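You operate a simulated robot arm through the tools that you are given. There is no shell and no other tool. Be economical: measure what you need, move in short steps, check, and stop when the job is done.

Carry out the task below with a simulated robot arm. There is one attempt and no reset: what you move stays moved.

TASK
Fill the can in the blue slider with 110 ml of water, then drop a valve cup into it.
Fine: slider in, green button once, slider out; take the valve cup from the short peg; orange switch off. Where these are worked on the way, their far stop is far enough and under half their travel is too little: blue slider.
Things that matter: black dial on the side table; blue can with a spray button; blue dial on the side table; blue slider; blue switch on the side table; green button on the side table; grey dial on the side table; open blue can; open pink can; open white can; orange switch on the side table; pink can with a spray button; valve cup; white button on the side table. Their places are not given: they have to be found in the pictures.

The check looks at the end state, three seconds after you hand in, the way a careful person would. Anything else that was tipped, shoved, dropped, spilled or broken makes it a failure.

THE ROBOT
A 6-joint arm with a two-finger parallel gripper, fixed in place. Base frame: the origin is at the foot of the arm, x ahead of it, y to its left, z up. Lengths are in m, angles in degrees, forces in N, time in s.
With the tool pointing down near the work surface it reaches from about 0.24 to 0.66 m from the base axis. Its first joint turns from -66.0 to 66.0 degrees. Payload 2.9 kg.
The TCP is the grasp point between the finger pads, 0.03 m short of the fingertips. In the tool frame z runs along the fingers and y along their closing line. Largest opening 0.11 m; finger width 0.02, thickness 0.01; the body of the gripper, 0.048 by 0.112 m, starts 0.055 m behind the TCP.
Orientation is that of the tool frame in the base frame, as a unit quaternion [x, y, z, w]. With the fingers straight down and closing along the base's y, the tool's x points along the base's -x, its y along +y and its z along -z.

THE INTERFACE
- The arm moves only by the tool arm_command. Its argument "increments" is a list of rows, each an object (a shift or turn left out is 0, a gripper value left out holds the last) with "dp": the shift along the tool's x, y, z in m, a list of three; "dr": the turn, a rotation vector about the tool's x, y, z in degrees, a list of three; "gripper": the finger opening in m, from 0 to 0.11. In form: [{"dp": [dx, dy, dz], "dr": [rx, ry, rz], "gripper": gripper}, ...]. A call has 1 to 12 rows; each row is the pose to reach, as a shift and turn from the pose commanded when the call began, along the tool's axes at that moment. Rows are played at 5 a second. More than 0.05 m and 8.6 degrees between two rows, or a gripper value outside its range, and nothing of the call is played. Where a pose cannot be reached the arm comes as near as it can. A force on the tool above 50 N (or 10 N above the force at the start of the call, whichever is more), or a blocked arm, ends the call early, and 0.2 s more pass. Each finger travels about 0.108 m/s and halts on what it meets, pressing with about 45 N; the grip force reading is that of the motor and also rises with nothing between the fingers. The clock runs only during rows and for 0.2 s after the last one: add rows that repeat a pose to give the fingers time. The reply holds the time, the measured pose of the TCP, the force on the tool along the base axes, the opening and the grip force, in the units named above and with some noise, with the torque about the TCP (base axes, N m) and any sound that the robot's microphone picked up.
- Cameras (640 x 400 px; columns grow to the right, rows downward): "scene" is fixed at [0.0771, 0.4298, 1.4036]; the picture's right is [-0.76, -0.65, 0.00], its down [-0.24, 0.29, -0.93] and it looks along [0.60, -0.71, -0.37] (base axes); focal length 338 px, centre (320, 200). "wrist" rides on the gripper at [0.072, 0.017, -0.103] in the tool frame; the picture's right is [-0.23, 0.97, 0.00], its down [-0.76, -0.18, -0.62] and it looks along [-0.61, -0.14, 0.78] (tool axes); focal length 222 px, centre (320, 200).
- grab_frame(camera): a new picture of that camera. It takes no simulated time.
- point_at(camera, pixels): for up to 12 pixels [column, row] of the newest picture of that camera ("zoom" is the newest enlarged one), the place [x, y, z] in the base frame of the surface seen there, good to about 0.003 m. It takes no simulated time.
- close_up(camera, box): a new picture of the part [left, top, right, bottom] of that camera's present view, enlarged. It takes no simulated time.
- close_job(): hands the job in; it is judged then, once.

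Go step by step. Measure first, check grasps and placings, and put right what went wrong. The budget is 80 turns and 38 pictures, counting those below and the enlarged ones. Unless the task says otherwise, let go and move clear before handing in.

The tools are called after "Request:" as a command line: name --argument value ..., lists and objects as JSON in quotes. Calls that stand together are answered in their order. arm_command: Moves the arm, as the interface text tells. Its arguments: {"type":"object","properties":{"increments":{"type":"array","items":{"type":"object","properties":{"dp":{"type":"array","items":{"type":"number"}},"dr":{"type":"array","items":{"type":"number"}},"gripper":{"type":"number"}}}}},"required":["increments"]} The other tools are called the same way: grab_frame (camera) takes a picture; point_at (camera, pixels) gives the place of the surface under pixels of a picture; close_up (camera, box) takes an enlarged picture of a part of a camera's view; close_job () hands the job in.

At the start:

```text
t: 0.0
ee_pos: [0.302, -0.1003, 1.3329]
tcp_rot: [0.0, 1.0, 0.001, 0.0]
force: [-0.9, -0.3, 0.1]
wrist_torque: [0.01, -0.03, 0.02]
width: 0.1099
finger_force: 0.1
```

scene: 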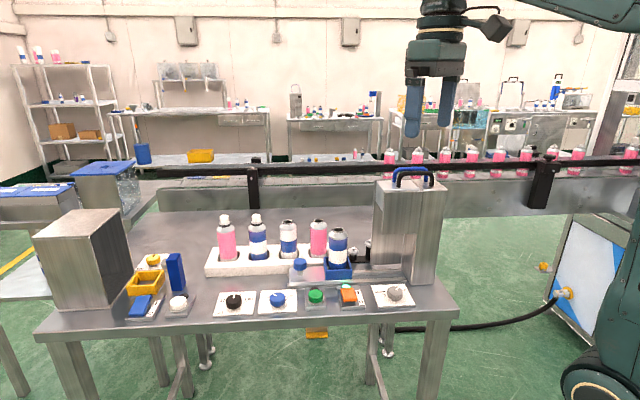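
wrist: 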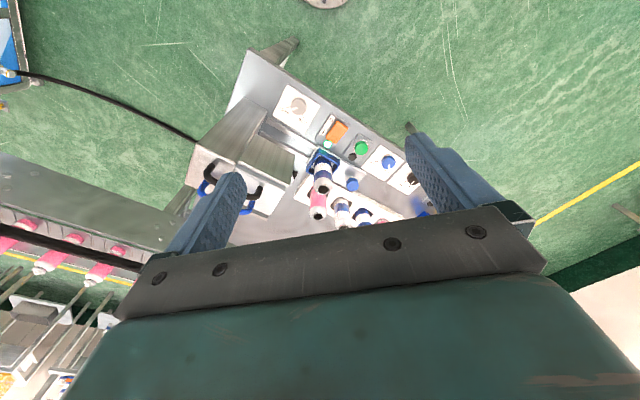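

The scene shows a side table with the controls in a row (columns 130-400, row ~298) and the blue slider with a can near (338,255). I'll enlarge the areas to read details.

Request:
close_up --camera "scene" --box '[200, 200, 440, 330]'

Request:
close_up --camera "scene" --box '[100, 230, 260, 330]'

```text
2.67 times, centred on (320, 265) of scene
```

zoom: 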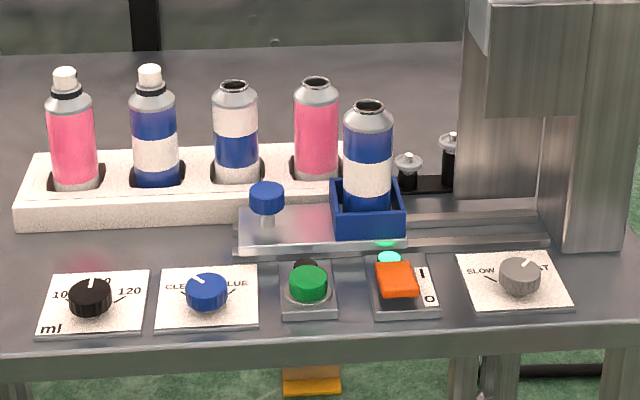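

```text
4.00 times, centred on (180, 280) of scene
```

zoom: 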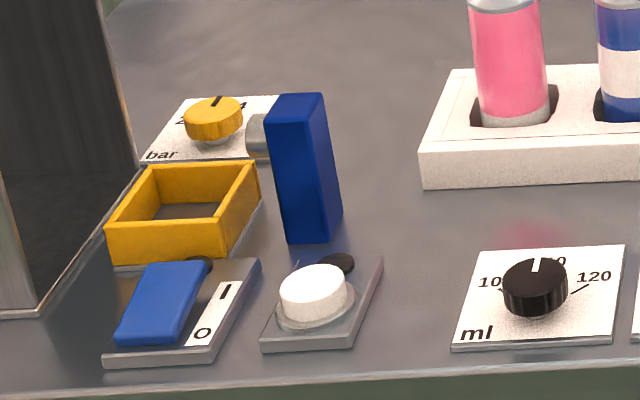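

The black dial is in ml and appears near 110, the blue dial reads CLEAR..BLUE, and two pegs hold valve cups. I'll zoom into the dials and pegs.

Request:
close_up --camera "scene" --box '[212, 282, 308, 328]'

Request:
close_up --camera "scene" --box '[300, 280, 420, 325]'

Request:
close_up --camera "scene" --box '[285, 220, 385, 290]'

```text
6.67 times, centred on (260, 305) of scene
```

zoom: 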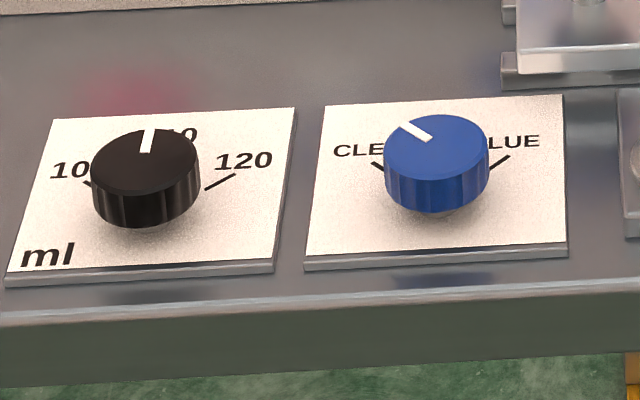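

```text
5.33 times, centred on (360, 302) of scene
```

zoom: 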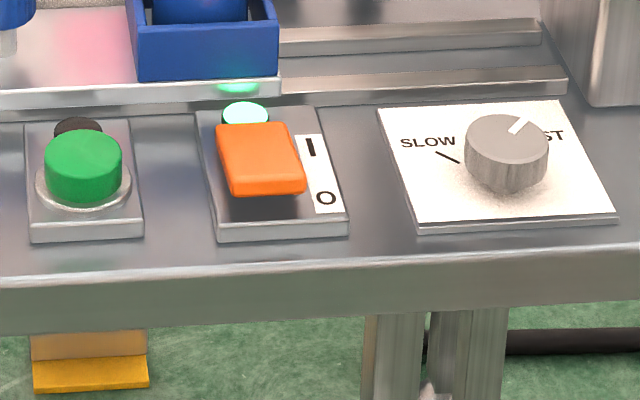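

```text
5.71 times, centred on (335, 255) of scene
```

zoom: 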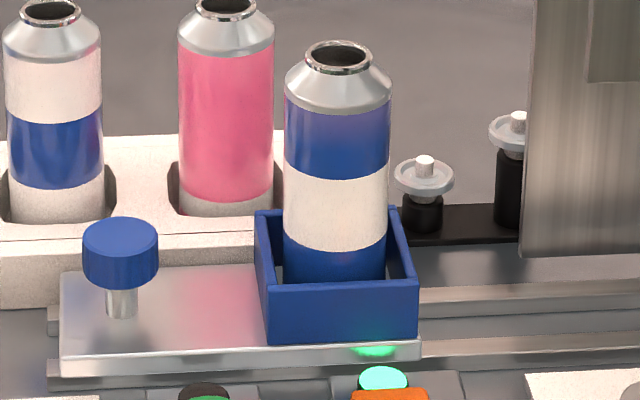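

The dials read about 110 and CLEAR, and the orange switch is on with its lamp lit. Now I'll measure the slider knob, can, pegs, button and switch.

Request:
point_at --camera "zoom" --pixels '[[120, 235], [120, 305], [340, 60], [310, 75], [372, 75], [425, 162], [425, 183], [518, 120], [510, 145], [420, 215], [70, 350], [415, 345]]'

Request:
point_at --camera "scene" --pixels '[[316, 294], [316, 309], [346, 290], [349, 299], [346, 283], [356, 302], [234, 298], [278, 296], [393, 292], [400, 270], [375, 240], [405, 182]]'

```text
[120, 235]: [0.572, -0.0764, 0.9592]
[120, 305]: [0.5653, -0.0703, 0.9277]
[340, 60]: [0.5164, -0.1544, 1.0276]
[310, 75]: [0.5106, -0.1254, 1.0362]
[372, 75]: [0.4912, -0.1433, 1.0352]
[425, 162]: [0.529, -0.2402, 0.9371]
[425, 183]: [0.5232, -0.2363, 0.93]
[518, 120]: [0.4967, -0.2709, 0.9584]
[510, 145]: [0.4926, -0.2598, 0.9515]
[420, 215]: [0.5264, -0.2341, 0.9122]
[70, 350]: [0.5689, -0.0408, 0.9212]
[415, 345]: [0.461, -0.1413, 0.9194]
```

```text
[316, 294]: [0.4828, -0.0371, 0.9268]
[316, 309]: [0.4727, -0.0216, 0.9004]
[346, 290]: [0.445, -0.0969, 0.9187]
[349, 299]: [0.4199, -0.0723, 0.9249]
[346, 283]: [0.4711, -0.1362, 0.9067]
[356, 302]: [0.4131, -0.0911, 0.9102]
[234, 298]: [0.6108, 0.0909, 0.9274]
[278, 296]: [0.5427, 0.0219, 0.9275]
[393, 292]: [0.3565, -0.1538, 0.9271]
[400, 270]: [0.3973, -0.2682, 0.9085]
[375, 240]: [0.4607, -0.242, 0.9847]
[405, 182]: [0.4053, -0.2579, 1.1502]
```

Controls run along u≈(-0.72,-0.69), so the slider goes in toward the tall machine along that direction. I'll measure the machine overhang and the rack cans for clearance.

Request:
point_at --camera "scene" --pixels '[[378, 195], [383, 235], [384, 241], [415, 195], [415, 238], [430, 275], [376, 270], [318, 224], [318, 245], [289, 225], [338, 230], [360, 278]]'

Request:
close_up --camera "scene" --box '[350, 170, 450, 300]'

```text
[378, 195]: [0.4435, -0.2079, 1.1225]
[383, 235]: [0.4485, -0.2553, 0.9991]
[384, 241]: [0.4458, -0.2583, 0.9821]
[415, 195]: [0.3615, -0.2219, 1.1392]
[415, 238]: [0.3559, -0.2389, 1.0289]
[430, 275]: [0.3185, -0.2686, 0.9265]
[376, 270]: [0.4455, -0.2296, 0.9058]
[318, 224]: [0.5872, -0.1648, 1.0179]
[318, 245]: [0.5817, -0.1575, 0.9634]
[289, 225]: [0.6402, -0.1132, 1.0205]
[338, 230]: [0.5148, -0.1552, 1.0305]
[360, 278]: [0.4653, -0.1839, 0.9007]
```

```text
3.08 times, centred on (400, 235) of scene
```

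zoom: 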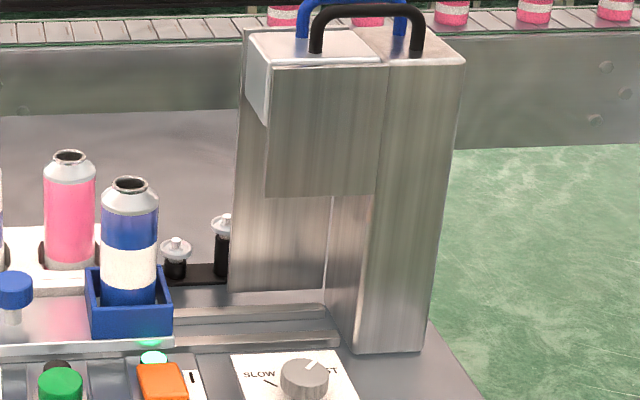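

Plan: tool x toward -u (camera away from the machine), fingers closing across the rail. That is a +136° turn about tool z, which I do up high first.

Request:
arm_command --increments '[{"dr": [0, 0, 8.5]}, {"dr": [0, 0, 17]}, {"dr": [0, 0, 25.5]}, {"dr": [0, 0, 34]}, {"dr": [0, 0, 42.5]}, {"dr": [0, 0, 51]}, {"dr": [0, 0, 59.5]}, {"dr": [0, 0, 68]}, {"dr": [0, 0, 76.5]}, {"dr": [0, 0, 85]}, {"dr": [0, 0, 93.5]}, {"dr": [0, 0, 102], "gripper": 0.06}]'

```text
t: 2.6
ee_pos: [0.301, -0.1007, 1.3328]
tcp_rot: [0.778, 0.629, 0.0, 0.001]
force: [-1.0, -0.2, 0.2]
wrist_torque: [0.03, -0.01, -0.02]
width: 0.0597
finger_force: 0.1
```

Rotation tracks well with no problem; continuing the last 34°.

Request:
arm_command --increments '[{"dr": [0, 0, 8.5]}, {"dr": [0, 0, 17]}, {"dr": [0, 0, 25.5]}, {"dr": [0, 0, 34]}, {"dr": [0, 0, 34]}]'

```text
t: 3.8
ee_pos: [0.3019, -0.0997, 1.3318]
tcp_rot: [0.928, 0.373, 0.0, 0.001]
force: [0.5, -0.3, -0.6]
wrist_torque: [-0.01, 0.0, 0.0]
width: 0.0599
finger_force: 0.1
```

Orientation is now correct (tool x ≈ (0.72,0.69)). Moving to hover above the slider knob at z≈1.12.

Request:
arm_command --increments '[{"dp": [0.0263, 0.0215, 0.0263]}, {"dp": [0.0527, 0.0429, 0.0525]}, {"dp": [0.079, 0.0644, 0.0788]}, {"dp": [0.1053, 0.0859, 0.105]}, {"dp": [0.1316, 0.1073, 0.1313]}, {"dp": [0.158, 0.1288, 0.1575]}, {"dp": [0.1843, 0.1502, 0.1838]}, {"dp": [0.2106, 0.1717, 0.21]}, {"dp": [0.2106, 0.1717, 0.21]}]'

Request:
grab_frame --camera "wrist"

Request:
close_up --camera "scene" --box '[200, 160, 440, 310]'

```text
t: 5.8
ee_pos: [0.5718, -0.0781, 1.1233]
tcp_rot: [0.927, 0.375, 0.001, 0.0]
force: [0.3, 0.0, -1.3]
wrist_torque: [-0.02, 0.0, -0.01]
width: 0.0601
finger_force: 0.0
```

```text
29 pictures are left
```

wrist: 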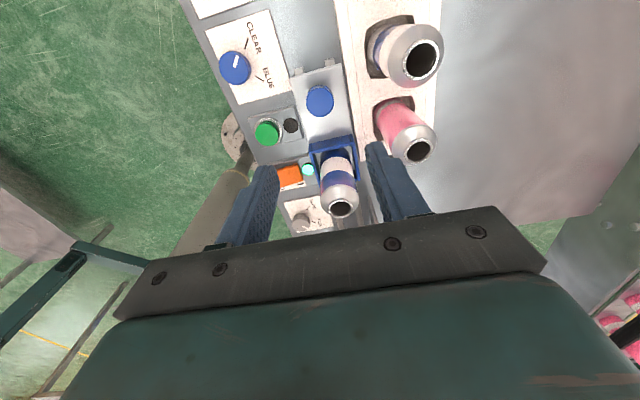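

```text
2.67 times, centred on (320, 235) of scene
```

zoom: 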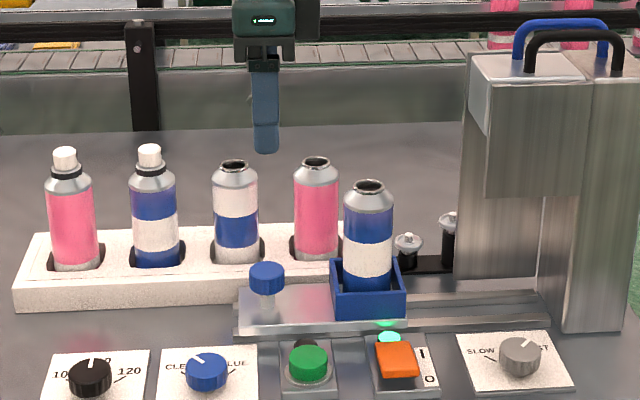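

The wrist view shows the knob at (320,97), can mouth at (341,208), green button (266,132). Measuring from here for better precision.

Request:
point_at --camera "wrist" --pixels '[[320, 100], [308, 100], [333, 100], [341, 208], [341, 192], [266, 132], [289, 176], [425, 55], [419, 150], [308, 170], [316, 76], [338, 73]]'

```text
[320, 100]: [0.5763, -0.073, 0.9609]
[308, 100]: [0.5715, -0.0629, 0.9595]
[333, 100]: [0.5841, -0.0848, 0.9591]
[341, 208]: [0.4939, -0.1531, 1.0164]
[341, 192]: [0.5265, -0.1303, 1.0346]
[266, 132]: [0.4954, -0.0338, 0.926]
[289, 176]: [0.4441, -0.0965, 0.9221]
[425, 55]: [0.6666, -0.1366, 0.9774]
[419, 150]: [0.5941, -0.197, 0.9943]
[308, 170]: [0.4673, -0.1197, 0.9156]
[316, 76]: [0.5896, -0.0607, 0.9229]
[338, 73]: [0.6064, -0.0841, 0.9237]
```

Knob centre is at about s=-0.361, t=0.454, just under the TCP. Descending with 3 mm correction and gripping the knob.

Request:
arm_command --increments '[{"dp": [0.003, 0, 0.04]}, {"dp": [0.003, 0, 0.08]}, {"dp": [0.003, 0, 0.12]}, {"dp": [0.003, 0, 0.145]}, {"dp": [0.003, 0, 0.158]}, {"dp": [0.003, 0, 0.158]}, {"dp": [0.003, 0, 0.158], "gripper": 0.02}, {"dp": [0.003, 0, 0.158], "gripper": 0.02}, {"dp": [0.003, 0, 0.158], "gripper": 0.02}]'

Request:
close_up --camera "scene" --box '[200, 160, 440, 310]'

```text
t: 7.8
ee_pos: [0.5747, -0.0763, 0.9642]
tcp_rot: [0.928, 0.373, 0.002, 0.002]
force: [10.8, -11.4, -8.1]
wrist_torque: [0.69, -0.89, 0.14]
width: 0.031
finger_force: 45.3
```

```text
2.67 times, centred on (320, 235) of scene
```

zoom: 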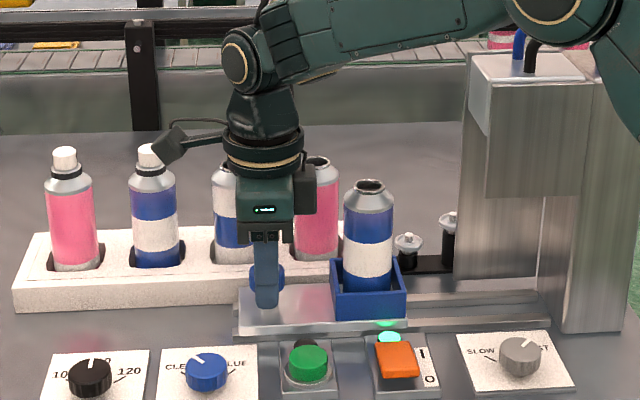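

Knob gripped (width 0.031), with slight sideways load. I relieve it ~1.5 mm and slide in along tool -x.

Request:
arm_command --increments '[{"dp": [0, 0.0015, 0]}, {"dp": [-0.01, 0.0015, 0]}, {"dp": [-0.02, 0.0015, 0]}, {"dp": [-0.03, 0.0015, 0]}, {"dp": [-0.04, 0.0015, 0]}, {"dp": [-0.05, 0.0015, 0]}, {"dp": [-0.06, 0.0015, 0]}, {"dp": [-0.06, 0.0015, 0]}]'

```text
t: 9.6
ee_pos: [0.5313, -0.1183, 0.9634]
tcp_rot: [0.927, 0.375, 0.0, 0.0]
force: [-0.7, 2.0, -16.4]
wrist_torque: [0.09, -0.11, 0.41]
width: 0.0311
finger_force: 44.7
```

Slider moved 60 mm smoothly. Continuing inwards, easing down 1 mm.

Request:
arm_command --increments '[{"dp": [-0.01, 0, 0.001]}, {"dp": [-0.02, 0, 0.001]}, {"dp": [-0.03, 0, 0.001]}, {"dp": [-0.04, 0, 0.001]}, {"dp": [-0.05, 0, 0.001]}, {"dp": [-0.06, 0, 0.001]}, {"dp": [-0.068, 0, 0.001]}, {"dp": [-0.074, 0, 0.001]}, {"dp": [-0.08, 0, 0.001]}]'

Request:
close_up --camera "scene" --box '[240, 160, 440, 310]'

```text
t: 11.6
ee_pos: [0.4725, -0.176, 0.9623]
tcp_rot: [0.928, 0.373, -0.002, -0.001]
force: [-1.8, -1.0, -1.6]
wrist_torque: [-0.06, 0.14, -0.02]
width: 0.0201
finger_force: 0.1
```

```text
2.67 times, centred on (340, 235) of scene
```

zoom: 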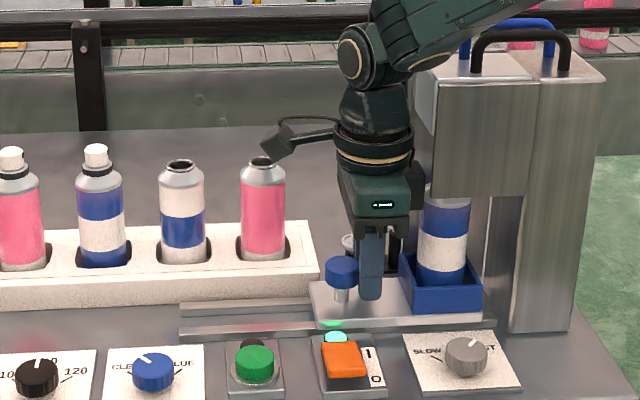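

The grip slipped off the knob when the slider hit its far stop; the can is under the head. I lift straight up, close the gripper, and move over the green button.

Request:
arm_command --increments '[{"dp": [0, 0, -0.03]}, {"dp": [0, 0, -0.07]}, {"dp": [0, 0, -0.11], "gripper": 0.0}, {"dp": [0.036, -0.03, -0.11]}, {"dp": [0.072, -0.06, -0.11]}, {"dp": [0.109, -0.09, -0.11]}, {"dp": [0.109, -0.09, -0.11]}]'

Request:
grab_frame --camera "wrist"

Request:
close_up --camera "scene" --box '[280, 200, 440, 310]'

```text
t: 12.2
ee_pos: [0.4693, -0.1722, 1.0019]
tcp_rot: [0.927, 0.374, -0.009, -0.01]
force: [-0.4, 0.6, -6.4]
wrist_torque: [0.06, -0.34, -0.04]
width: 0.0199
finger_force: 0.1
stopped in row 2: the force on the tool passed its limit at 90 N (the readings are from after the stop); the commanded pose is now the measured one
```

```text
25 pictures are left
```

wrist: 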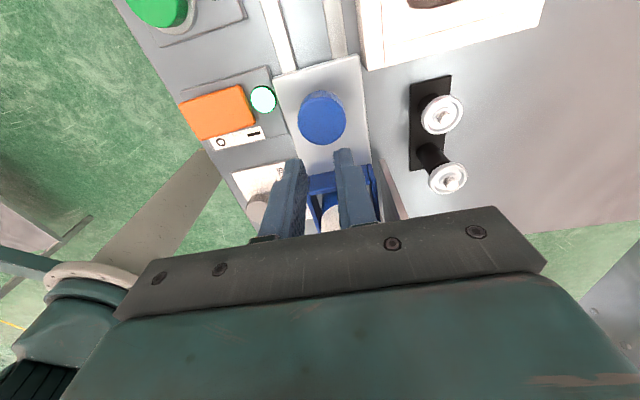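

```text
3.64 times, centred on (360, 255) of scene
```

zoom: 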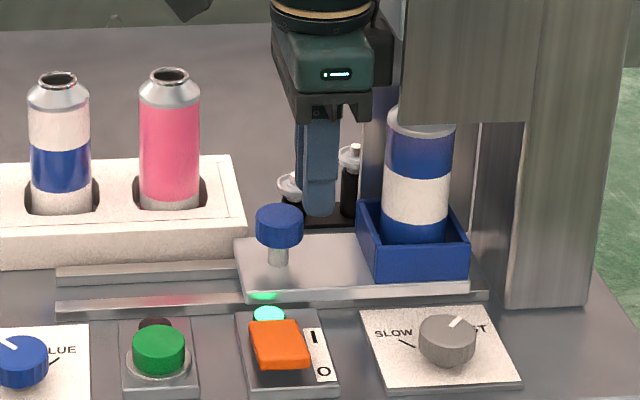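

The lift was stopped by a 90 N contact, probably the hand's rear box against the machine head at right. Tips (z 0.972) are above the knob now, so I back off horizontally away from the machine before rising.

Request:
arm_command --increments '[{"dp": [0.01, -0.003, 0]}, {"dp": [0.025, -0.005, 0]}, {"dp": [0.04, -0.005, -0.002]}, {"dp": [0.055, -0.005, -0.002]}, {"dp": [0.055, -0.005, -0.002]}]'

Request:
close_up --camera "scene" --box '[240, 130, 460, 290]'

```text
t: 13.4
ee_pos: [0.5059, -0.1287, 1.0046]
tcp_rot: [0.927, 0.375, -0.008, -0.008]
force: [-0.2, 0.4, -1.6]
wrist_torque: [0.02, -0.01, 0.0]
width: 0.0201
finger_force: 0.0
```

```text
2.50 times, centred on (350, 210) of scene
```

zoom: 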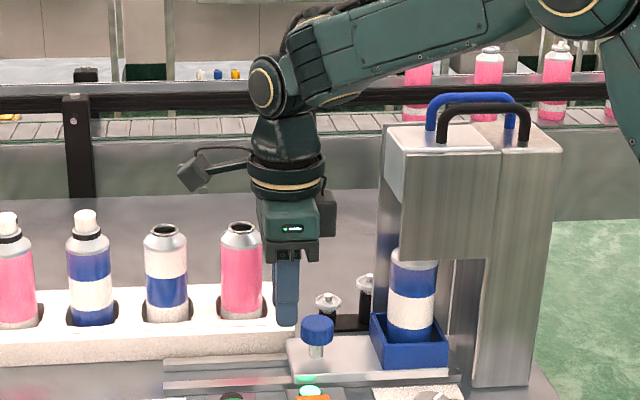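

The machine is undamaged; the hand has a black box on its +u side that caught the head. I measure that box, the machine's left edges, the knob and the cups.

Request:
point_at --camera "zoom" --pixels '[[322, 214], [334, 200], [334, 230], [377, 300], [381, 230], [384, 150], [395, 170], [404, 250], [329, 297], [366, 278], [317, 322], [238, 228]]'

Request:
grab_frame --camera "wrist"

```text
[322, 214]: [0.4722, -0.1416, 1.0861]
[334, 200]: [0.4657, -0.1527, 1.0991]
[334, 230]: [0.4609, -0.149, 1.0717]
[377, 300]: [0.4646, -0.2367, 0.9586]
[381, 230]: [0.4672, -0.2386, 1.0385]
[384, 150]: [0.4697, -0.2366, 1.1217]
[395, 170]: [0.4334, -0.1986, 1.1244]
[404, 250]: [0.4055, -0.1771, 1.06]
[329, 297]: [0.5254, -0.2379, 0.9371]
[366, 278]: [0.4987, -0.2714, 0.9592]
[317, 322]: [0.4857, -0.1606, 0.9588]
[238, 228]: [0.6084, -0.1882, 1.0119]
```

```text
22 pictures are left
```

wrist: 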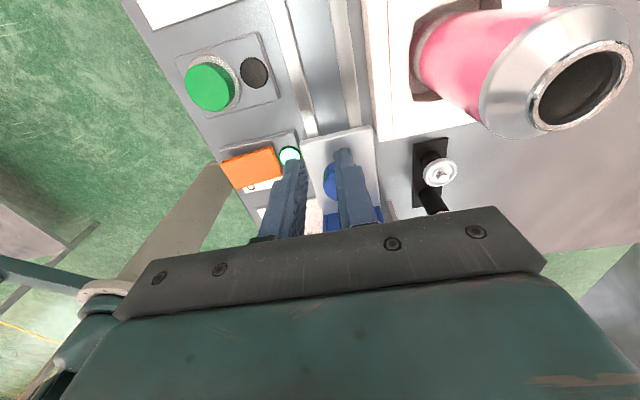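

Box sticks out 47 mm at +u, while the column is only ~41 mm from the short peg, so I'll use a small tilt for that pick later. First locate the green button (210,85), lamp lens and camera body underside.

Request:
point_at --camera "wrist" --pixels '[[210, 85], [190, 85], [228, 87], [208, 103], [208, 68], [440, 171], [427, 172], [455, 172], [441, 185], [251, 168], [330, 180], [585, 90]]'

Request:
point_at --camera "zoom" --pixels '[[190, 188], [205, 180], [184, 180]]'

```text
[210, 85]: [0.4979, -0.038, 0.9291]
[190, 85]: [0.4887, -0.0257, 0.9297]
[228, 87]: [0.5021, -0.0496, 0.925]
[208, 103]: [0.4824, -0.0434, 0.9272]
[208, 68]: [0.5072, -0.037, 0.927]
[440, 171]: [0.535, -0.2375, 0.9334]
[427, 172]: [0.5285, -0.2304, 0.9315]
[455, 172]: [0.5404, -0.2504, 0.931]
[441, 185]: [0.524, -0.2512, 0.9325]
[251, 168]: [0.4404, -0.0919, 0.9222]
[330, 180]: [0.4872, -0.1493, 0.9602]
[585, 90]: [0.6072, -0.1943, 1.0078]
```

```text
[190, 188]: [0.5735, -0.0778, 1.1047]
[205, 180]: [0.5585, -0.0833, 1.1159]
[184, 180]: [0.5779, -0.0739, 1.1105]
```

Camera underside is 0.10 m above TCP, fine for later. Button centre ≈ (0.493,-0.038), top z 0.928. Moving over it with closed fingers and the tilt corrected.

Request:
arm_command --increments '[{"dp": [0.018, -0.025, -0.01], "dr": [-1.19, 0.51, 0], "gripper": 0.0}, {"dp": [0.036, -0.05, -0.01], "dr": [-1.19, 0.51, 0]}, {"dp": [0.0537, -0.0743, -0.01], "dr": [-1.19, 0.51, 0]}, {"dp": [0.0537, -0.0743, 0.01], "dr": [-1.19, 0.51, 0]}, {"dp": [0.0537, -0.0743, 0.03], "dr": [-1.19, 0.51, 0]}, {"dp": [0.0537, -0.0743, 0.03], "dr": [-1.19, 0.51, 0]}]'

Request:
close_up --camera "scene" --box '[260, 200, 420, 310]'

```text
t: 14.8
ee_pos: [0.4924, -0.0401, 0.9756]
tcp_rot: [0.927, 0.375, 0.0, -0.001]
force: [0.0, -0.5, 0.4]
wrist_torque: [0.0, 0.0, -0.03]
width: 0.0001
finger_force: 38.3
```

```text
3.64 times, centred on (340, 255) of scene
```

zoom: 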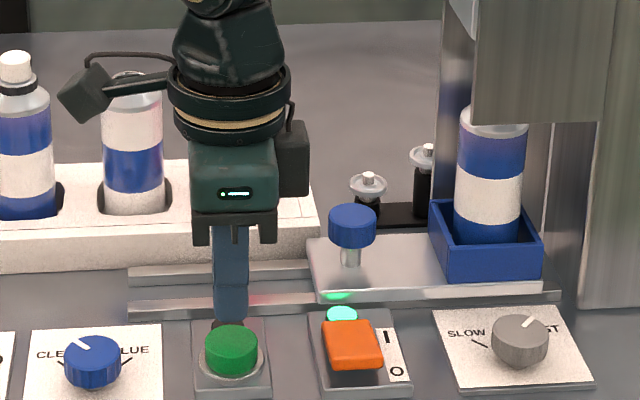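

The finger tips are right above the button (230,322 vs button 231,342). Pressing gently.

Request:
arm_command --increments '[{"dp": [0, 0, 0.01]}, {"dp": [0, 0, 0.015]}, {"dp": [0, 0, 0.018]}, {"dp": [0, 0, 0.02]}, {"dp": [0, 0, 0.022]}, {"dp": [0, 0, 0.023]}]'

```text
t: 16.2
ee_pos: [0.4924, -0.0399, 0.9532]
tcp_rot: [0.927, 0.375, 0.0, 0.0]
force: [1.7, -0.6, 1.1]
wrist_torque: [0.0, -0.01, 0.01]
width: 0.0
finger_force: 37.7
```

No clear contact yet (tip z≈0.923). Pressing slightly further in 1 mm steps.

Request:
arm_command --increments '[{"dp": [0, 0, 0.001]}, {"dp": [0, 0, 0.002]}, {"dp": [0, 0, 0.003]}]'

Request:
close_up --camera "scene" --box '[280, 230, 420, 320]'

```text
t: 17.0
ee_pos: [0.4933, -0.0402, 0.9501]
tcp_rot: [0.927, 0.376, 0.0, 0.0]
force: [-0.8, -1.7, 1.9]
wrist_torque: [-0.03, -0.01, -0.01]
width: 0.0
finger_force: 37.4
heard: click
```

```text
4.44 times, centred on (350, 275) of scene
```

zoom: 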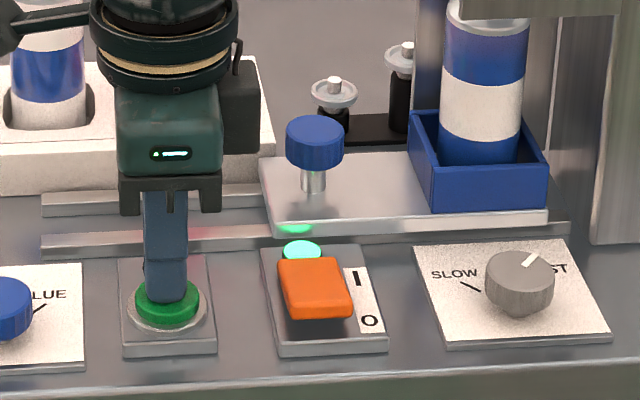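

A click was heard. I lift straight off and wait a few seconds for the dosing.

Request:
arm_command --increments '[{"dp": [0, 0, -0.02]}, {"dp": [0, 0, -0.06]}, {"dp": [0, 0, -0.09]}, {"dp": [0, 0, -0.09]}, {"dp": [0, 0, -0.09]}]'

Request:
close_up --camera "scene" --box '[280, 200, 440, 310]'

```text
t: 18.2
ee_pos: [0.4929, -0.0383, 1.0391]
tcp_rot: [0.927, 0.375, 0.0, 0.001]
force: [-0.6, 0.2, -0.3]
wrist_torque: [-0.01, -0.01, -0.02]
width: 0.0
finger_force: 37.7
```

```text
3.64 times, centred on (360, 255) of scene
```

zoom: 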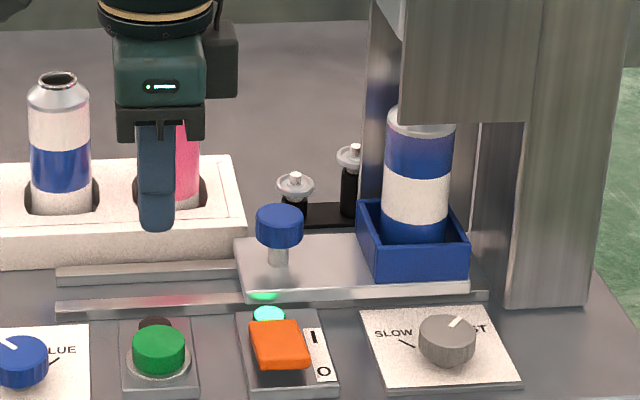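

The button lamp is dark; I wait several seconds and listen, moving meanwhile nowhere.

Request:
arm_command --increments '[{"dp": [0, 0, 0]}, {"dp": [0, 0, 0]}, {"dp": [0, 0, 0]}, {"dp": [0, 0, 0]}, {"dp": [0, 0, 0]}, {"dp": [0, 0, 0]}, {"dp": [0, 0, 0]}, {"dp": [0, 0, 0]}, {"dp": [0, 0, 0]}, {"dp": [0, 0, 0]}, {"dp": [0, 0, 0]}, {"dp": [0, 0, 0]}]'

Request:
grab_frame --camera "wrist"

```text
t: 20.8
ee_pos: [0.4929, -0.0381, 1.0388]
tcp_rot: [0.927, 0.375, 0.0, 0.0]
force: [0.1, 0.2, 0.1]
wrist_torque: [0.0, 0.01, -0.02]
width: 0.0
finger_force: 37.4
```

```text
18 pictures are left
```

wrist: 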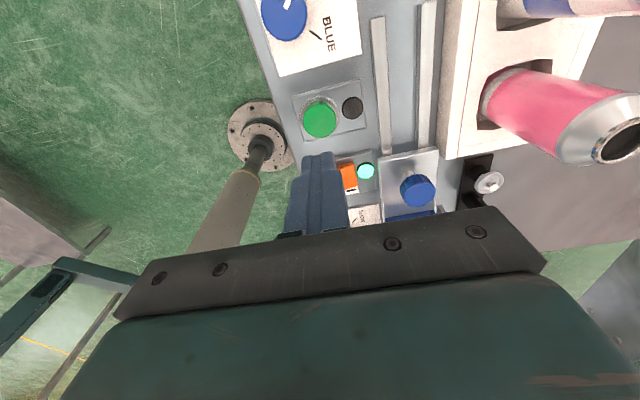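

No change visible; the fill should be done. Next I move over the knob (now s≈-0.243), open, descend, and grip it.

Request:
arm_command --increments '[{"dp": [-0.02, 0.03, 0], "gripper": 0.06}, {"dp": [-0.05, 0.055, 0]}, {"dp": [-0.0825, 0.0849, 0]}, {"dp": [-0.0825, 0.0849, 0.03]}, {"dp": [-0.0825, 0.0849, 0.06]}, {"dp": [-0.0825, 0.0849, 0.0758]}, {"dp": [-0.0825, 0.0849, 0.0758]}]'

Request:
close_up --camera "scene" --box '[280, 200, 440, 310]'

```text
t: 22.4
ee_pos: [0.4939, -0.1582, 0.9641]
tcp_rot: [0.927, 0.376, 0.0, 0.0]
force: [-0.3, -0.7, -0.4]
wrist_torque: [-0.02, 0.0, -0.03]
width: 0.0599
finger_force: 0.1
```

```text
3.64 times, centred on (360, 255) of scene
```

zoom: 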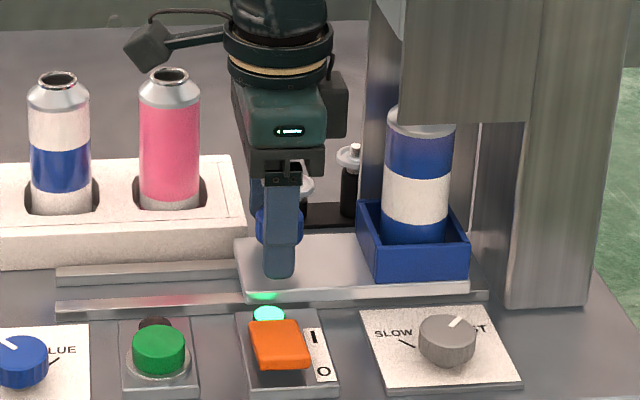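

The finger straddles the knob centrally (257–300 vs 265–297). Closing and pulling out.

Request:
arm_command --increments '[{"gripper": 0.02}, {"gripper": 0.02}, {"gripper": 0.02}, {"dp": [0.01, 0, 0]}, {"dp": [0.02, 0, 0]}, {"dp": [0.032, 0, 0]}, {"dp": [0.044, 0, 0]}, {"dp": [0.056, 0, 0]}, {"dp": [0.068, 0, 0]}, {"dp": [0.08, 0, 0]}, {"dp": [0.09, 0, 0]}, {"dp": [0.1, 0, 0]}]'

```text
t: 25.0
ee_pos: [0.5638, -0.0879, 0.9639]
tcp_rot: [0.926, 0.377, -0.001, -0.002]
force: [-24.6, 22.8, 6.8]
wrist_torque: [0.54, -0.69, 0.04]
width: 0.0309
finger_force: 45.2
```

Pulled 100 mm; side load shows a small misalignment, so shift -2.5 mm in tool y and finish the stroke.

Request:
arm_command --increments '[{"dp": [0, -0.0025, 0]}, {"dp": [0.006, -0.003, 0]}, {"dp": [0.012, -0.003, 0]}, {"dp": [0.016, -0.003, 0]}, {"dp": [0.019, -0.003, 0]}, {"dp": [0.021, -0.003, 0]}]'

```text
t: 26.4
ee_pos: [0.5785, -0.0734, 0.9641]
tcp_rot: [0.927, 0.375, 0.0, 0.001]
force: [-1.2, -1.3, 0.7]
wrist_torque: [-0.56, 0.62, 0.23]
width: 0.0313
finger_force: 44.9
```

Now at the original out position (slightly beyond the first grip point). Releasing, lifting, and looking into the can.

Request:
arm_command --increments '[{"gripper": 0.06}, {"gripper": 0.06}, {"dp": [0, 0, -0.04]}, {"dp": [0, 0, -0.08]}, {"dp": [0, 0, -0.12]}, {"dp": [0, 0, -0.16]}, {"dp": [0, 0, -0.16]}]'

Request:
close_up --camera "scene" --box '[260, 210, 400, 310]'

Request:
grab_frame --camera "wrist"

```text
t: 28.0
ee_pos: [0.5748, -0.0704, 1.125]
tcp_rot: [0.927, 0.375, 0.0, 0.001]
force: [0.3, -0.5, -0.2]
wrist_torque: [-0.02, -0.04, -0.05]
width: 0.0599
finger_force: 0.0
```

```text
4.00 times, centred on (330, 260) of scene
```

zoom: 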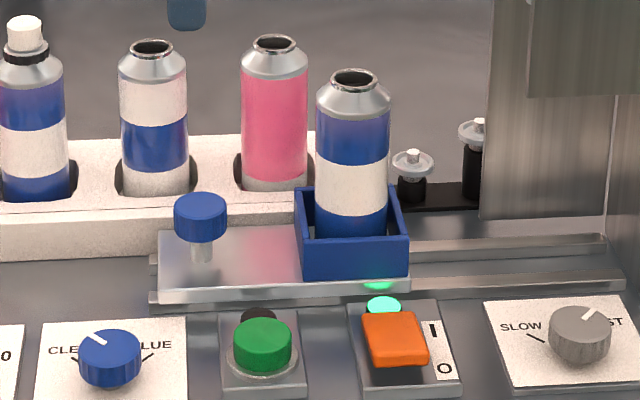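

```text
15 pictures are left
```

wrist: 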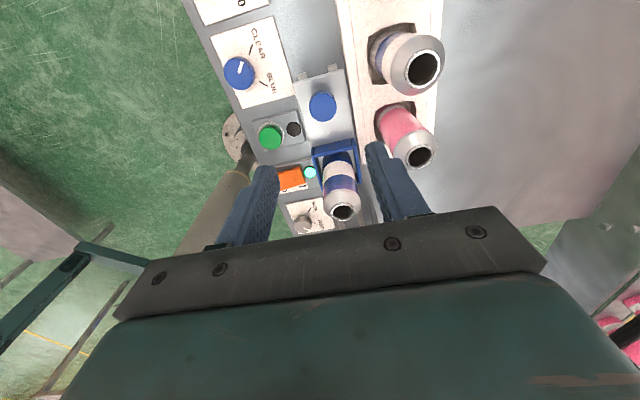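

Slider is back out and nothing is disturbed. To verify the fill, I bring the wrist camera directly above the can mouth (high over everything) to look straight in.

Request:
arm_command --increments '[{"dp": [0, 0, -0.04]}, {"dp": [-0.01, -0.002, -0.075]}, {"dp": [-0.05, -0.005, -0.075]}, {"dp": [-0.09, -0.01, -0.075]}, {"dp": [-0.13, -0.01, -0.075]}, {"dp": [-0.17, -0.01, -0.075]}, {"dp": [-0.17, -0.01, -0.075]}]'

Request:
close_up --camera "wrist" --box '[220, 0, 480, 160]'

```text
t: 29.6
ee_pos: [0.4484, -0.1841, 1.1987]
tcp_rot: [0.927, 0.375, 0.0, 0.001]
force: [-0.5, -0.3, -0.3]
wrist_torque: [0.03, 0.0, 0.01]
width: 0.0598
finger_force: 0.1
```

```text
2.46 times, centred on (350, 80) of wrist
```

zoom: 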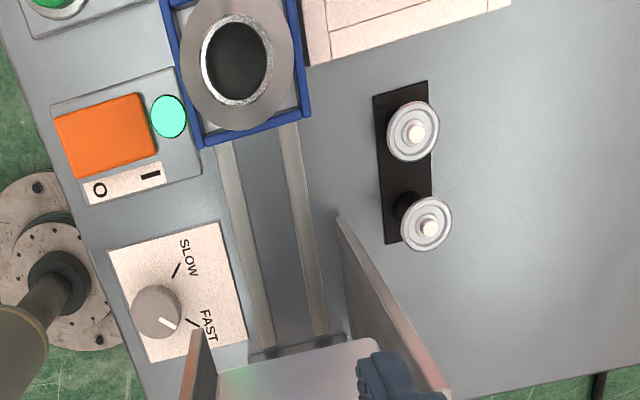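

Excellent view: can mouth at (236,60), short-peg cup (413,131), tall-peg cup (426,224), switch (105,135). Measuring depth in the can and cup/rim centres.

Request:
point_at --camera "zoom" --pixels '[[237, 45], [240, 75], [230, 60], [205, 62], [270, 60], [238, 16], [232, 102], [414, 130], [389, 133], [437, 131], [410, 104], [413, 158]]'

Request:
point_at --camera "zoom" --pixels '[[75, 152], [145, 130], [128, 98], [105, 135], [83, 170], [140, 160], [341, 220], [427, 226], [168, 117], [250, 60]]'

```text
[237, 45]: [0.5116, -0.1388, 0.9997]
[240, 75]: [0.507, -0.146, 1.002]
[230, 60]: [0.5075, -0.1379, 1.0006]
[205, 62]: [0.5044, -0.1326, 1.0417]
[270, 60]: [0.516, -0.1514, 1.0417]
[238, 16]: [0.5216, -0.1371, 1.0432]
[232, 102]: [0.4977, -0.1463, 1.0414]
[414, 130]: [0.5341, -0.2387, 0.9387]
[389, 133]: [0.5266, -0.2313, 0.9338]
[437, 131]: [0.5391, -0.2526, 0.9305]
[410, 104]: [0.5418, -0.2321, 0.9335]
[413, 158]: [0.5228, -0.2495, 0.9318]
```

```text
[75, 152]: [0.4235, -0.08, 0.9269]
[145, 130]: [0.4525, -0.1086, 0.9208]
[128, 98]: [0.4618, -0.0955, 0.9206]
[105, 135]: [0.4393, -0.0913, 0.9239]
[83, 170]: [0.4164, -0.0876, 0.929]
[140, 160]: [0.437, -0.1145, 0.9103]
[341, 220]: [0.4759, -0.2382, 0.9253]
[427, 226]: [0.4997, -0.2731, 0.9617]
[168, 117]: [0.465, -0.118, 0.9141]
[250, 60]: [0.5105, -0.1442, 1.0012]
```

The liquid surface is at z≈1.000 inside the can, so it got filled; rim z≈1.0415 at (0.510,-0.142). Short cup stem at (0.533,-0.2405), top z≈0.939. I move above it with a 7° tilt away from the machine and descend to z=1.0 to check.

Request:
arm_command --increments '[{"dp": [0.0284, 0.01, 0], "gripper": 0.04}, {"dp": [0.0284, 0.05, 0], "dr": [0, -3.5, 0]}, {"dp": [0.0284, 0.099, 0], "dr": [0, -7, 0]}, {"dp": [0.0284, 0.099, 0.04], "dr": [0, -7, 0]}, {"dp": [0.0284, 0.099, 0.08], "dr": [0, -7, 0]}, {"dp": [0.0284, 0.099, 0.12], "dr": [0, -7, 0]}, {"dp": [0.0284, 0.099, 0.16], "dr": [0, -7, 0]}, {"dp": [0.0284, 0.099, 0.18], "dr": [0, -7, 0]}, {"dp": [0.0284, 0.099, 0.199], "dr": [0, -7, 0]}, {"dp": [0.0284, 0.099, 0.199], "dr": [0, -7, 0]}]'

Request:
grab_frame --camera "wrist"

Request:
close_up --camera "scene" --box '[300, 170, 440, 270]'

```text
t: 31.8
ee_pos: [0.5639, -0.2473, 1.0237]
tcp_rot: [0.925, 0.375, -0.057, 0.022]
force: [0.1, 0.6, 0.3]
wrist_torque: [-0.01, -0.01, 0.0]
width: 0.0398
finger_force: 0.1
out of reach, approached as far as the arm can: row 3, 7, 8, 9, 10
```

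```text
13 pictures are left
```

wrist: 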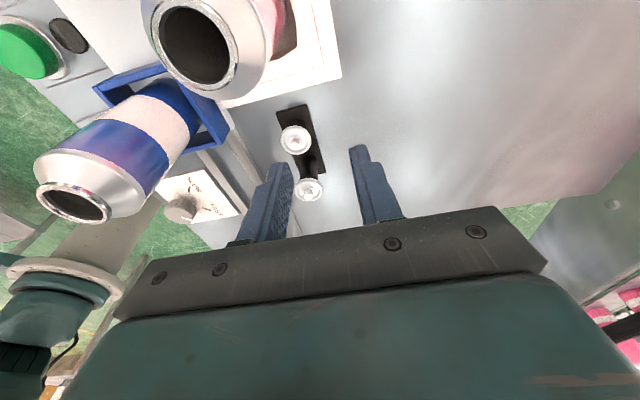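

```text
4.00 times, centred on (370, 220) of scene
```

zoom: 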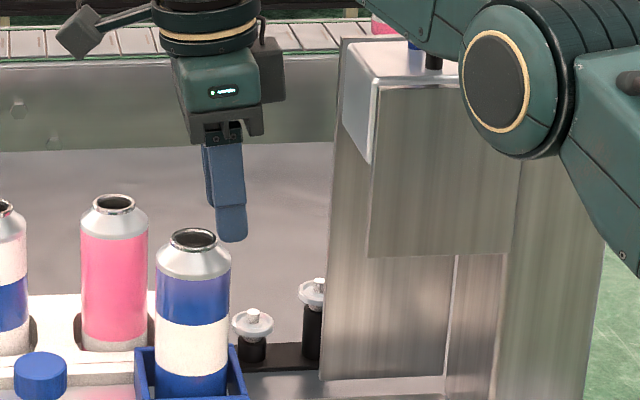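

The arm stopped ~26 mm radially outward and 24 mm high of the target ("out of reach"), with nothing touched. I try a small correction step to see whether that's a true limit.

Request:
arm_command --increments '[{"dp": [-0.003, -0.009, 0.0]}, {"dp": [-0.007, -0.018, 0.0]}, {"dp": [-0.0108, -0.0262, 0.0013]}, {"dp": [-0.0108, -0.0262, 0.0013]}]'

```text
t: 32.8
ee_pos: [0.5615, -0.2466, 1.0322]
tcp_rot: [0.925, 0.375, -0.057, 0.021]
force: [1.1, 0.1, 0.2]
wrist_torque: [-0.03, 0.02, -0.03]
width: 0.0399
finger_force: 0.0
out of reach, approached as far as the arm can: row 1, 2, 3, 4
```

It is a true kinematic limit with this tilt. I test the untilted orientation at the same place, a bit farther from the column, at z≈1.0.

Request:
arm_command --increments '[{"dp": [0.002, 0, 0.0], "dr": [0, 3.5, 0]}, {"dp": [0.002, -0.008, 0.0], "dr": [0, 7, 0]}, {"dp": [0.002, -0.016, 0.0], "dr": [0, 7, 0]}, {"dp": [0.002, -0.0243, 0.0], "dr": [0, 7, 0]}, {"dp": [0.004, -0.0243, 0.015], "dr": [0, 7, 0]}, {"dp": [0.0057, -0.0243, 0.03], "dr": [0, 7, 0]}, {"dp": [0.0057, -0.0243, 0.03], "dr": [0, 7, 0]}]'

```text
t: 34.4
ee_pos: [0.5449, -0.2284, 1.0018]
tcp_rot: [0.927, 0.376, 0.0, 0.0]
force: [-0.6, -0.4, 0.5]
wrist_torque: [-0.01, 0.0, -0.02]
width: 0.0401
finger_force: 0.1
out of reach, approached as far as the arm can: row 2, 3, 4
```

Untilted is reachable. Now I try a smaller 4° tilt with the fingers 5 mm off-centre of the stem, lowering only 15 mm to test reach.

Request:
arm_command --increments '[{"dp": [0, 0, 0], "dr": [0, -2, 0]}, {"dp": [-0.004, 0, 0.0], "dr": [0, -4, 0]}, {"dp": [-0.0099, 0, 0.0], "dr": [0, -4, 0]}, {"dp": [-0.0099, 0, 0.008], "dr": [0, -4, 0]}, {"dp": [-0.0099, 0, 0.015], "dr": [0, -4, 0]}, {"dp": [-0.0099, 0, 0.015], "dr": [0, -4, 0]}]'

```text
t: 35.8
ee_pos: [0.5381, -0.2354, 0.986]
tcp_rot: [0.926, 0.375, -0.033, 0.014]
force: [0.0, -0.6, 0.0]
wrist_torque: [-0.02, 0.01, 0.01]
width: 0.0399
finger_force: 0.1
```

Reached: s≈-0.224, t≈0.543, 4° tilt, no contact force. Checking alignment with the cup.

Request:
close_up --camera "wrist" --box '[230, 90, 430, 215]'

Request:
close_up --camera "scene" --box '[320, 200, 420, 270]'

```text
3.20 times, centred on (330, 152) of wrist
```

zoom: 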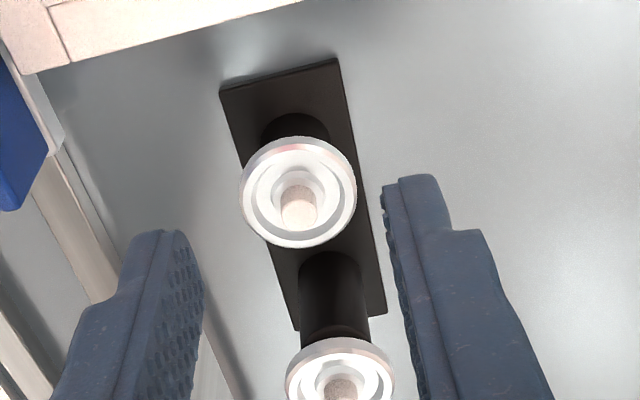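

```text
5.71 times, centred on (370, 235) of scene
```

zoom: 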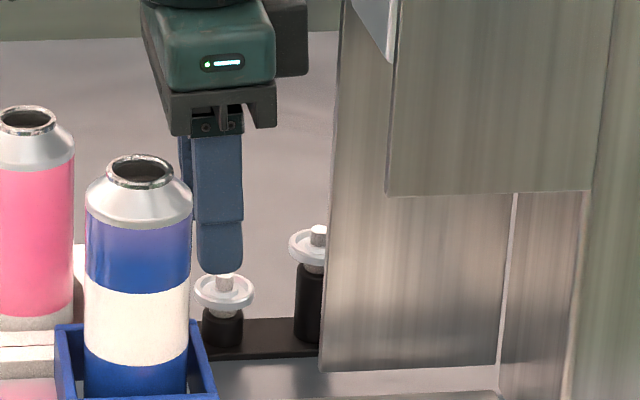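

The cup is a dish with a stem protruding above the rim; finger tip (218,272) lines up with the stem (226,275). Descending 21 mm and closing on the stem.

Request:
arm_command --increments '[{"dp": [0.0007, 0, 0.01]}, {"dp": [0.0012, 0, 0.017]}, {"dp": [0.0015, 0, 0.0212]}, {"dp": [0.0015, 0, 0.0212]}, {"dp": [0.0015, 0, 0.0212], "gripper": 0.025}, {"dp": [0.0015, 0, 0.0212], "gripper": 0.015}, {"dp": [0.0015, 0, 0.0212], "gripper": 0.008}, {"dp": [0.0015, 0, 0.0212], "gripper": 0.0}, {"dp": [0.0015, 0, 0.0212], "gripper": 0.0}]'

Request:
close_up --camera "scene" --box '[320, 200, 420, 270]'

```text
t: 37.8
ee_pos: [0.5397, -0.2359, 0.9672]
tcp_rot: [0.926, 0.375, -0.03, 0.014]
force: [0.6, -0.2, 11.9]
wrist_torque: [-0.09, 0.02, 0.0]
width: 0.0003
finger_force: 37.7
```

```text
5.71 times, centred on (370, 235) of scene
```

zoom: 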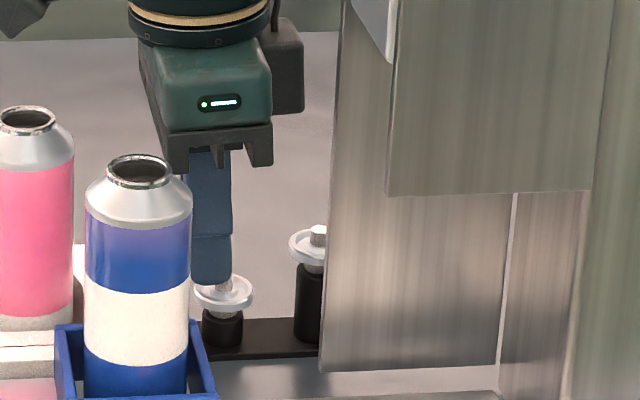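

The fingers closed fully, missing the stem on the machine-away side (stem still at ~224,285, finger edge 232); the cup hasn't moved. I lift, open, shift 5.5 mm toward the machine (box gap ~10 mm), and retry.

Request:
arm_command --increments '[{"dp": [0, 0, -0.015]}, {"dp": [0, 0, -0.015], "gripper": 0.035}, {"dp": [-0.0055, 0, -0.015]}, {"dp": [-0.0055, 0, -0.015]}, {"dp": [-0.0055, 0, -0.008]}, {"dp": [-0.0055, 0, 0.0005]}, {"dp": [-0.0055, 0, 0.0005]}]'

Request:
close_up --camera "scene" --box '[320, 200, 420, 270]'

```text
t: 39.4
ee_pos: [0.5342, -0.2392, 0.9651]
tcp_rot: [0.926, 0.376, -0.032, 0.012]
force: [0.2, -0.5, 0.5]
wrist_torque: [-0.01, 0.0, 0.01]
width: 0.0348
finger_force: 0.1
```

```text
5.71 times, centred on (370, 235) of scene
```

zoom: 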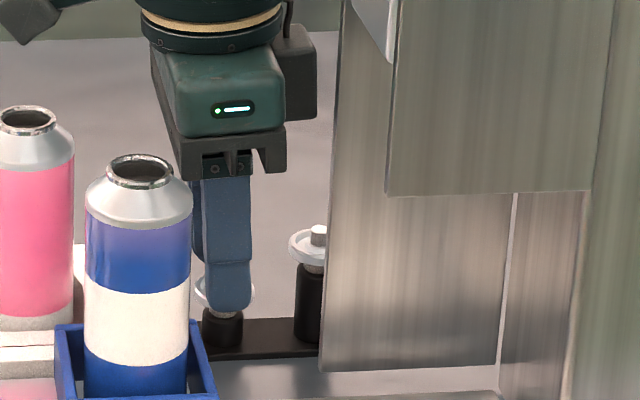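

Fingers now straddle the dish centrally, but tips are slightly below the rim. Raise 3 mm so they close on the stem only.

Request:
arm_command --increments '[{"dp": [0, 0, -0.003]}, {"dp": [0, 0, -0.003]}, {"dp": [0, 0, -0.003], "gripper": 0.02}, {"dp": [0, 0, -0.003], "gripper": 0.01}, {"dp": [0, 0, -0.003], "gripper": 0.0}, {"dp": [0, 0, -0.003], "gripper": 0.0}, {"dp": [0, 0, -0.003], "gripper": 0.0}]'

```text
t: 41.0
ee_pos: [0.5354, -0.2388, 0.9691]
tcp_rot: [0.926, 0.375, -0.033, 0.013]
force: [0.1, -0.6, 3.8]
wrist_torque: [0.01, -0.01, 0.0]
width: 0.0
finger_force: 37.4
```

Width is 0 again. Look closely at where the stem is.

Request:
close_up --camera "scene" --box '[340, 225, 390, 260]'

Request:
close_up --camera "wrist" --box '[250, 90, 410, 190]'

```text
11.43 times, centred on (365, 242) of scene
```

zoom: 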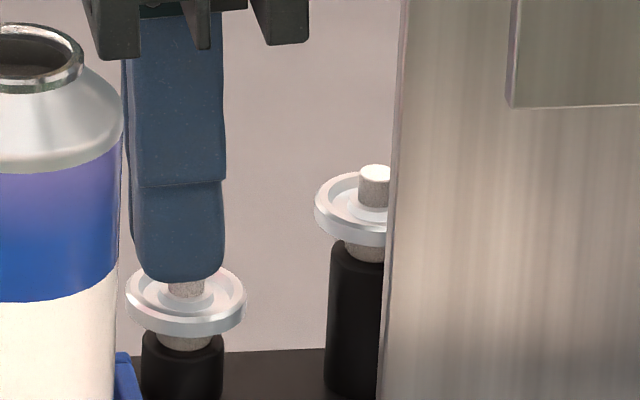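

```text
4.00 times, centred on (330, 140) of wrist
```

zoom: 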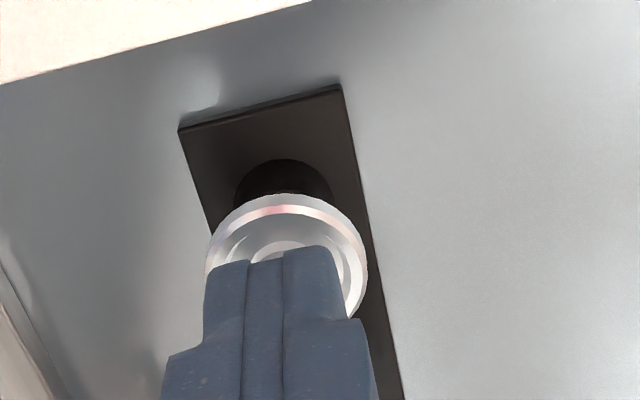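

The fingertips are resting on top of the stem (stem is only ~6 mm above the dish rim). I'll grip the dish by its outer rim instead: lift, open, lower tips to z≈0.928, close gently.

Request:
arm_command --increments '[{"dp": [0, 0, -0.01]}, {"dp": [0, 0, -0.01], "gripper": 0.04}, {"dp": [0, 0, -0.01]}, {"dp": [0.0003, 0, 0.0]}, {"dp": [0.0006, 0, 0.01]}, {"dp": [0.0006, 0, 0.01]}, {"dp": [0.0006, 0, 0.01], "gripper": 0.028}, {"dp": [0.0006, 0, 0.01], "gripper": 0.024}, {"dp": [0.0006, 0, 0.01], "gripper": 0.018}, {"dp": [0.0006, 0, 0.01], "gripper": 0.018}]'

Request:
close_up --camera "scene" --box '[340, 225, 390, 260]'

```text
t: 43.2
ee_pos: [0.5356, -0.2396, 0.9599]
tcp_rot: [0.926, 0.375, -0.03, 0.016]
force: [4.0, -1.1, 16.7]
wrist_torque: [-0.01, -0.12, 0.0]
width: 0.0169
finger_force: 0.0
```

```text
11.43 times, centred on (365, 242) of scene
```

zoom: 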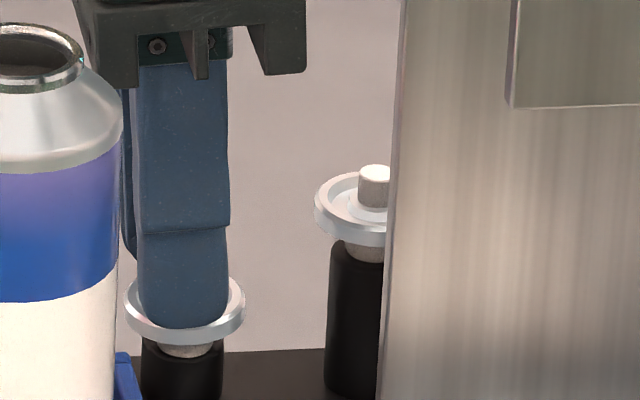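

The fingers (width 0.017) are resting on the dish rim around the stem, so the rim top is ~0.930 and the stem reaches ~0.938. I raise 3.5 mm and close on the stem right here.

Request:
arm_command --increments '[{"dp": [0, 0, -0.0035]}, {"dp": [0, 0, -0.0035]}, {"dp": [0, 0, -0.0035], "gripper": 0.01}, {"dp": [0, 0, -0.0035], "gripper": 0.004}, {"dp": [0, 0, -0.0035], "gripper": 0.0}, {"dp": [0, 0, -0.0035], "gripper": 0.0}]'

```text
t: 44.6
ee_pos: [0.5333, -0.2387, 0.9608]
tcp_rot: [0.927, 0.374, -0.033, 0.013]
force: [-1.6, 1.1, 5.7]
wrist_torque: [0.04, 0.02, 0.0]
width: 0.0
finger_force: 37.6
```

Still width 0. I need a closer look at the stem relative to the fingertips.

Request:
close_up --camera "wrist" --box '[270, 110, 390, 185]'

Request:
close_up --camera "scene" --box '[340, 225, 390, 260]'

```text
5.33 times, centred on (330, 148) of wrist
```

zoom: 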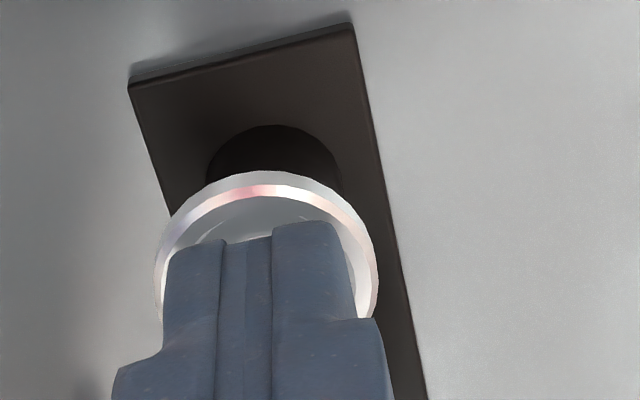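

```text
11.43 times, centred on (365, 242) of scene
```

zoom: 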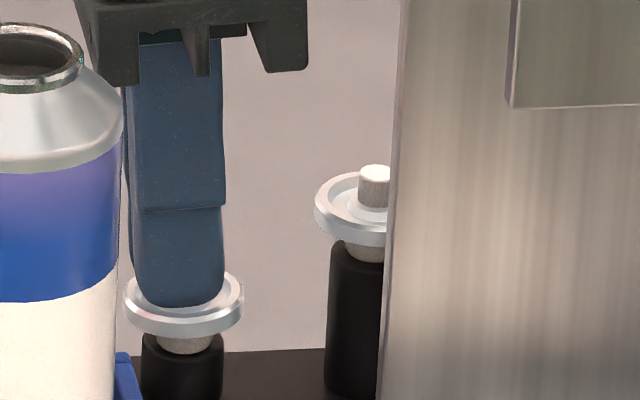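

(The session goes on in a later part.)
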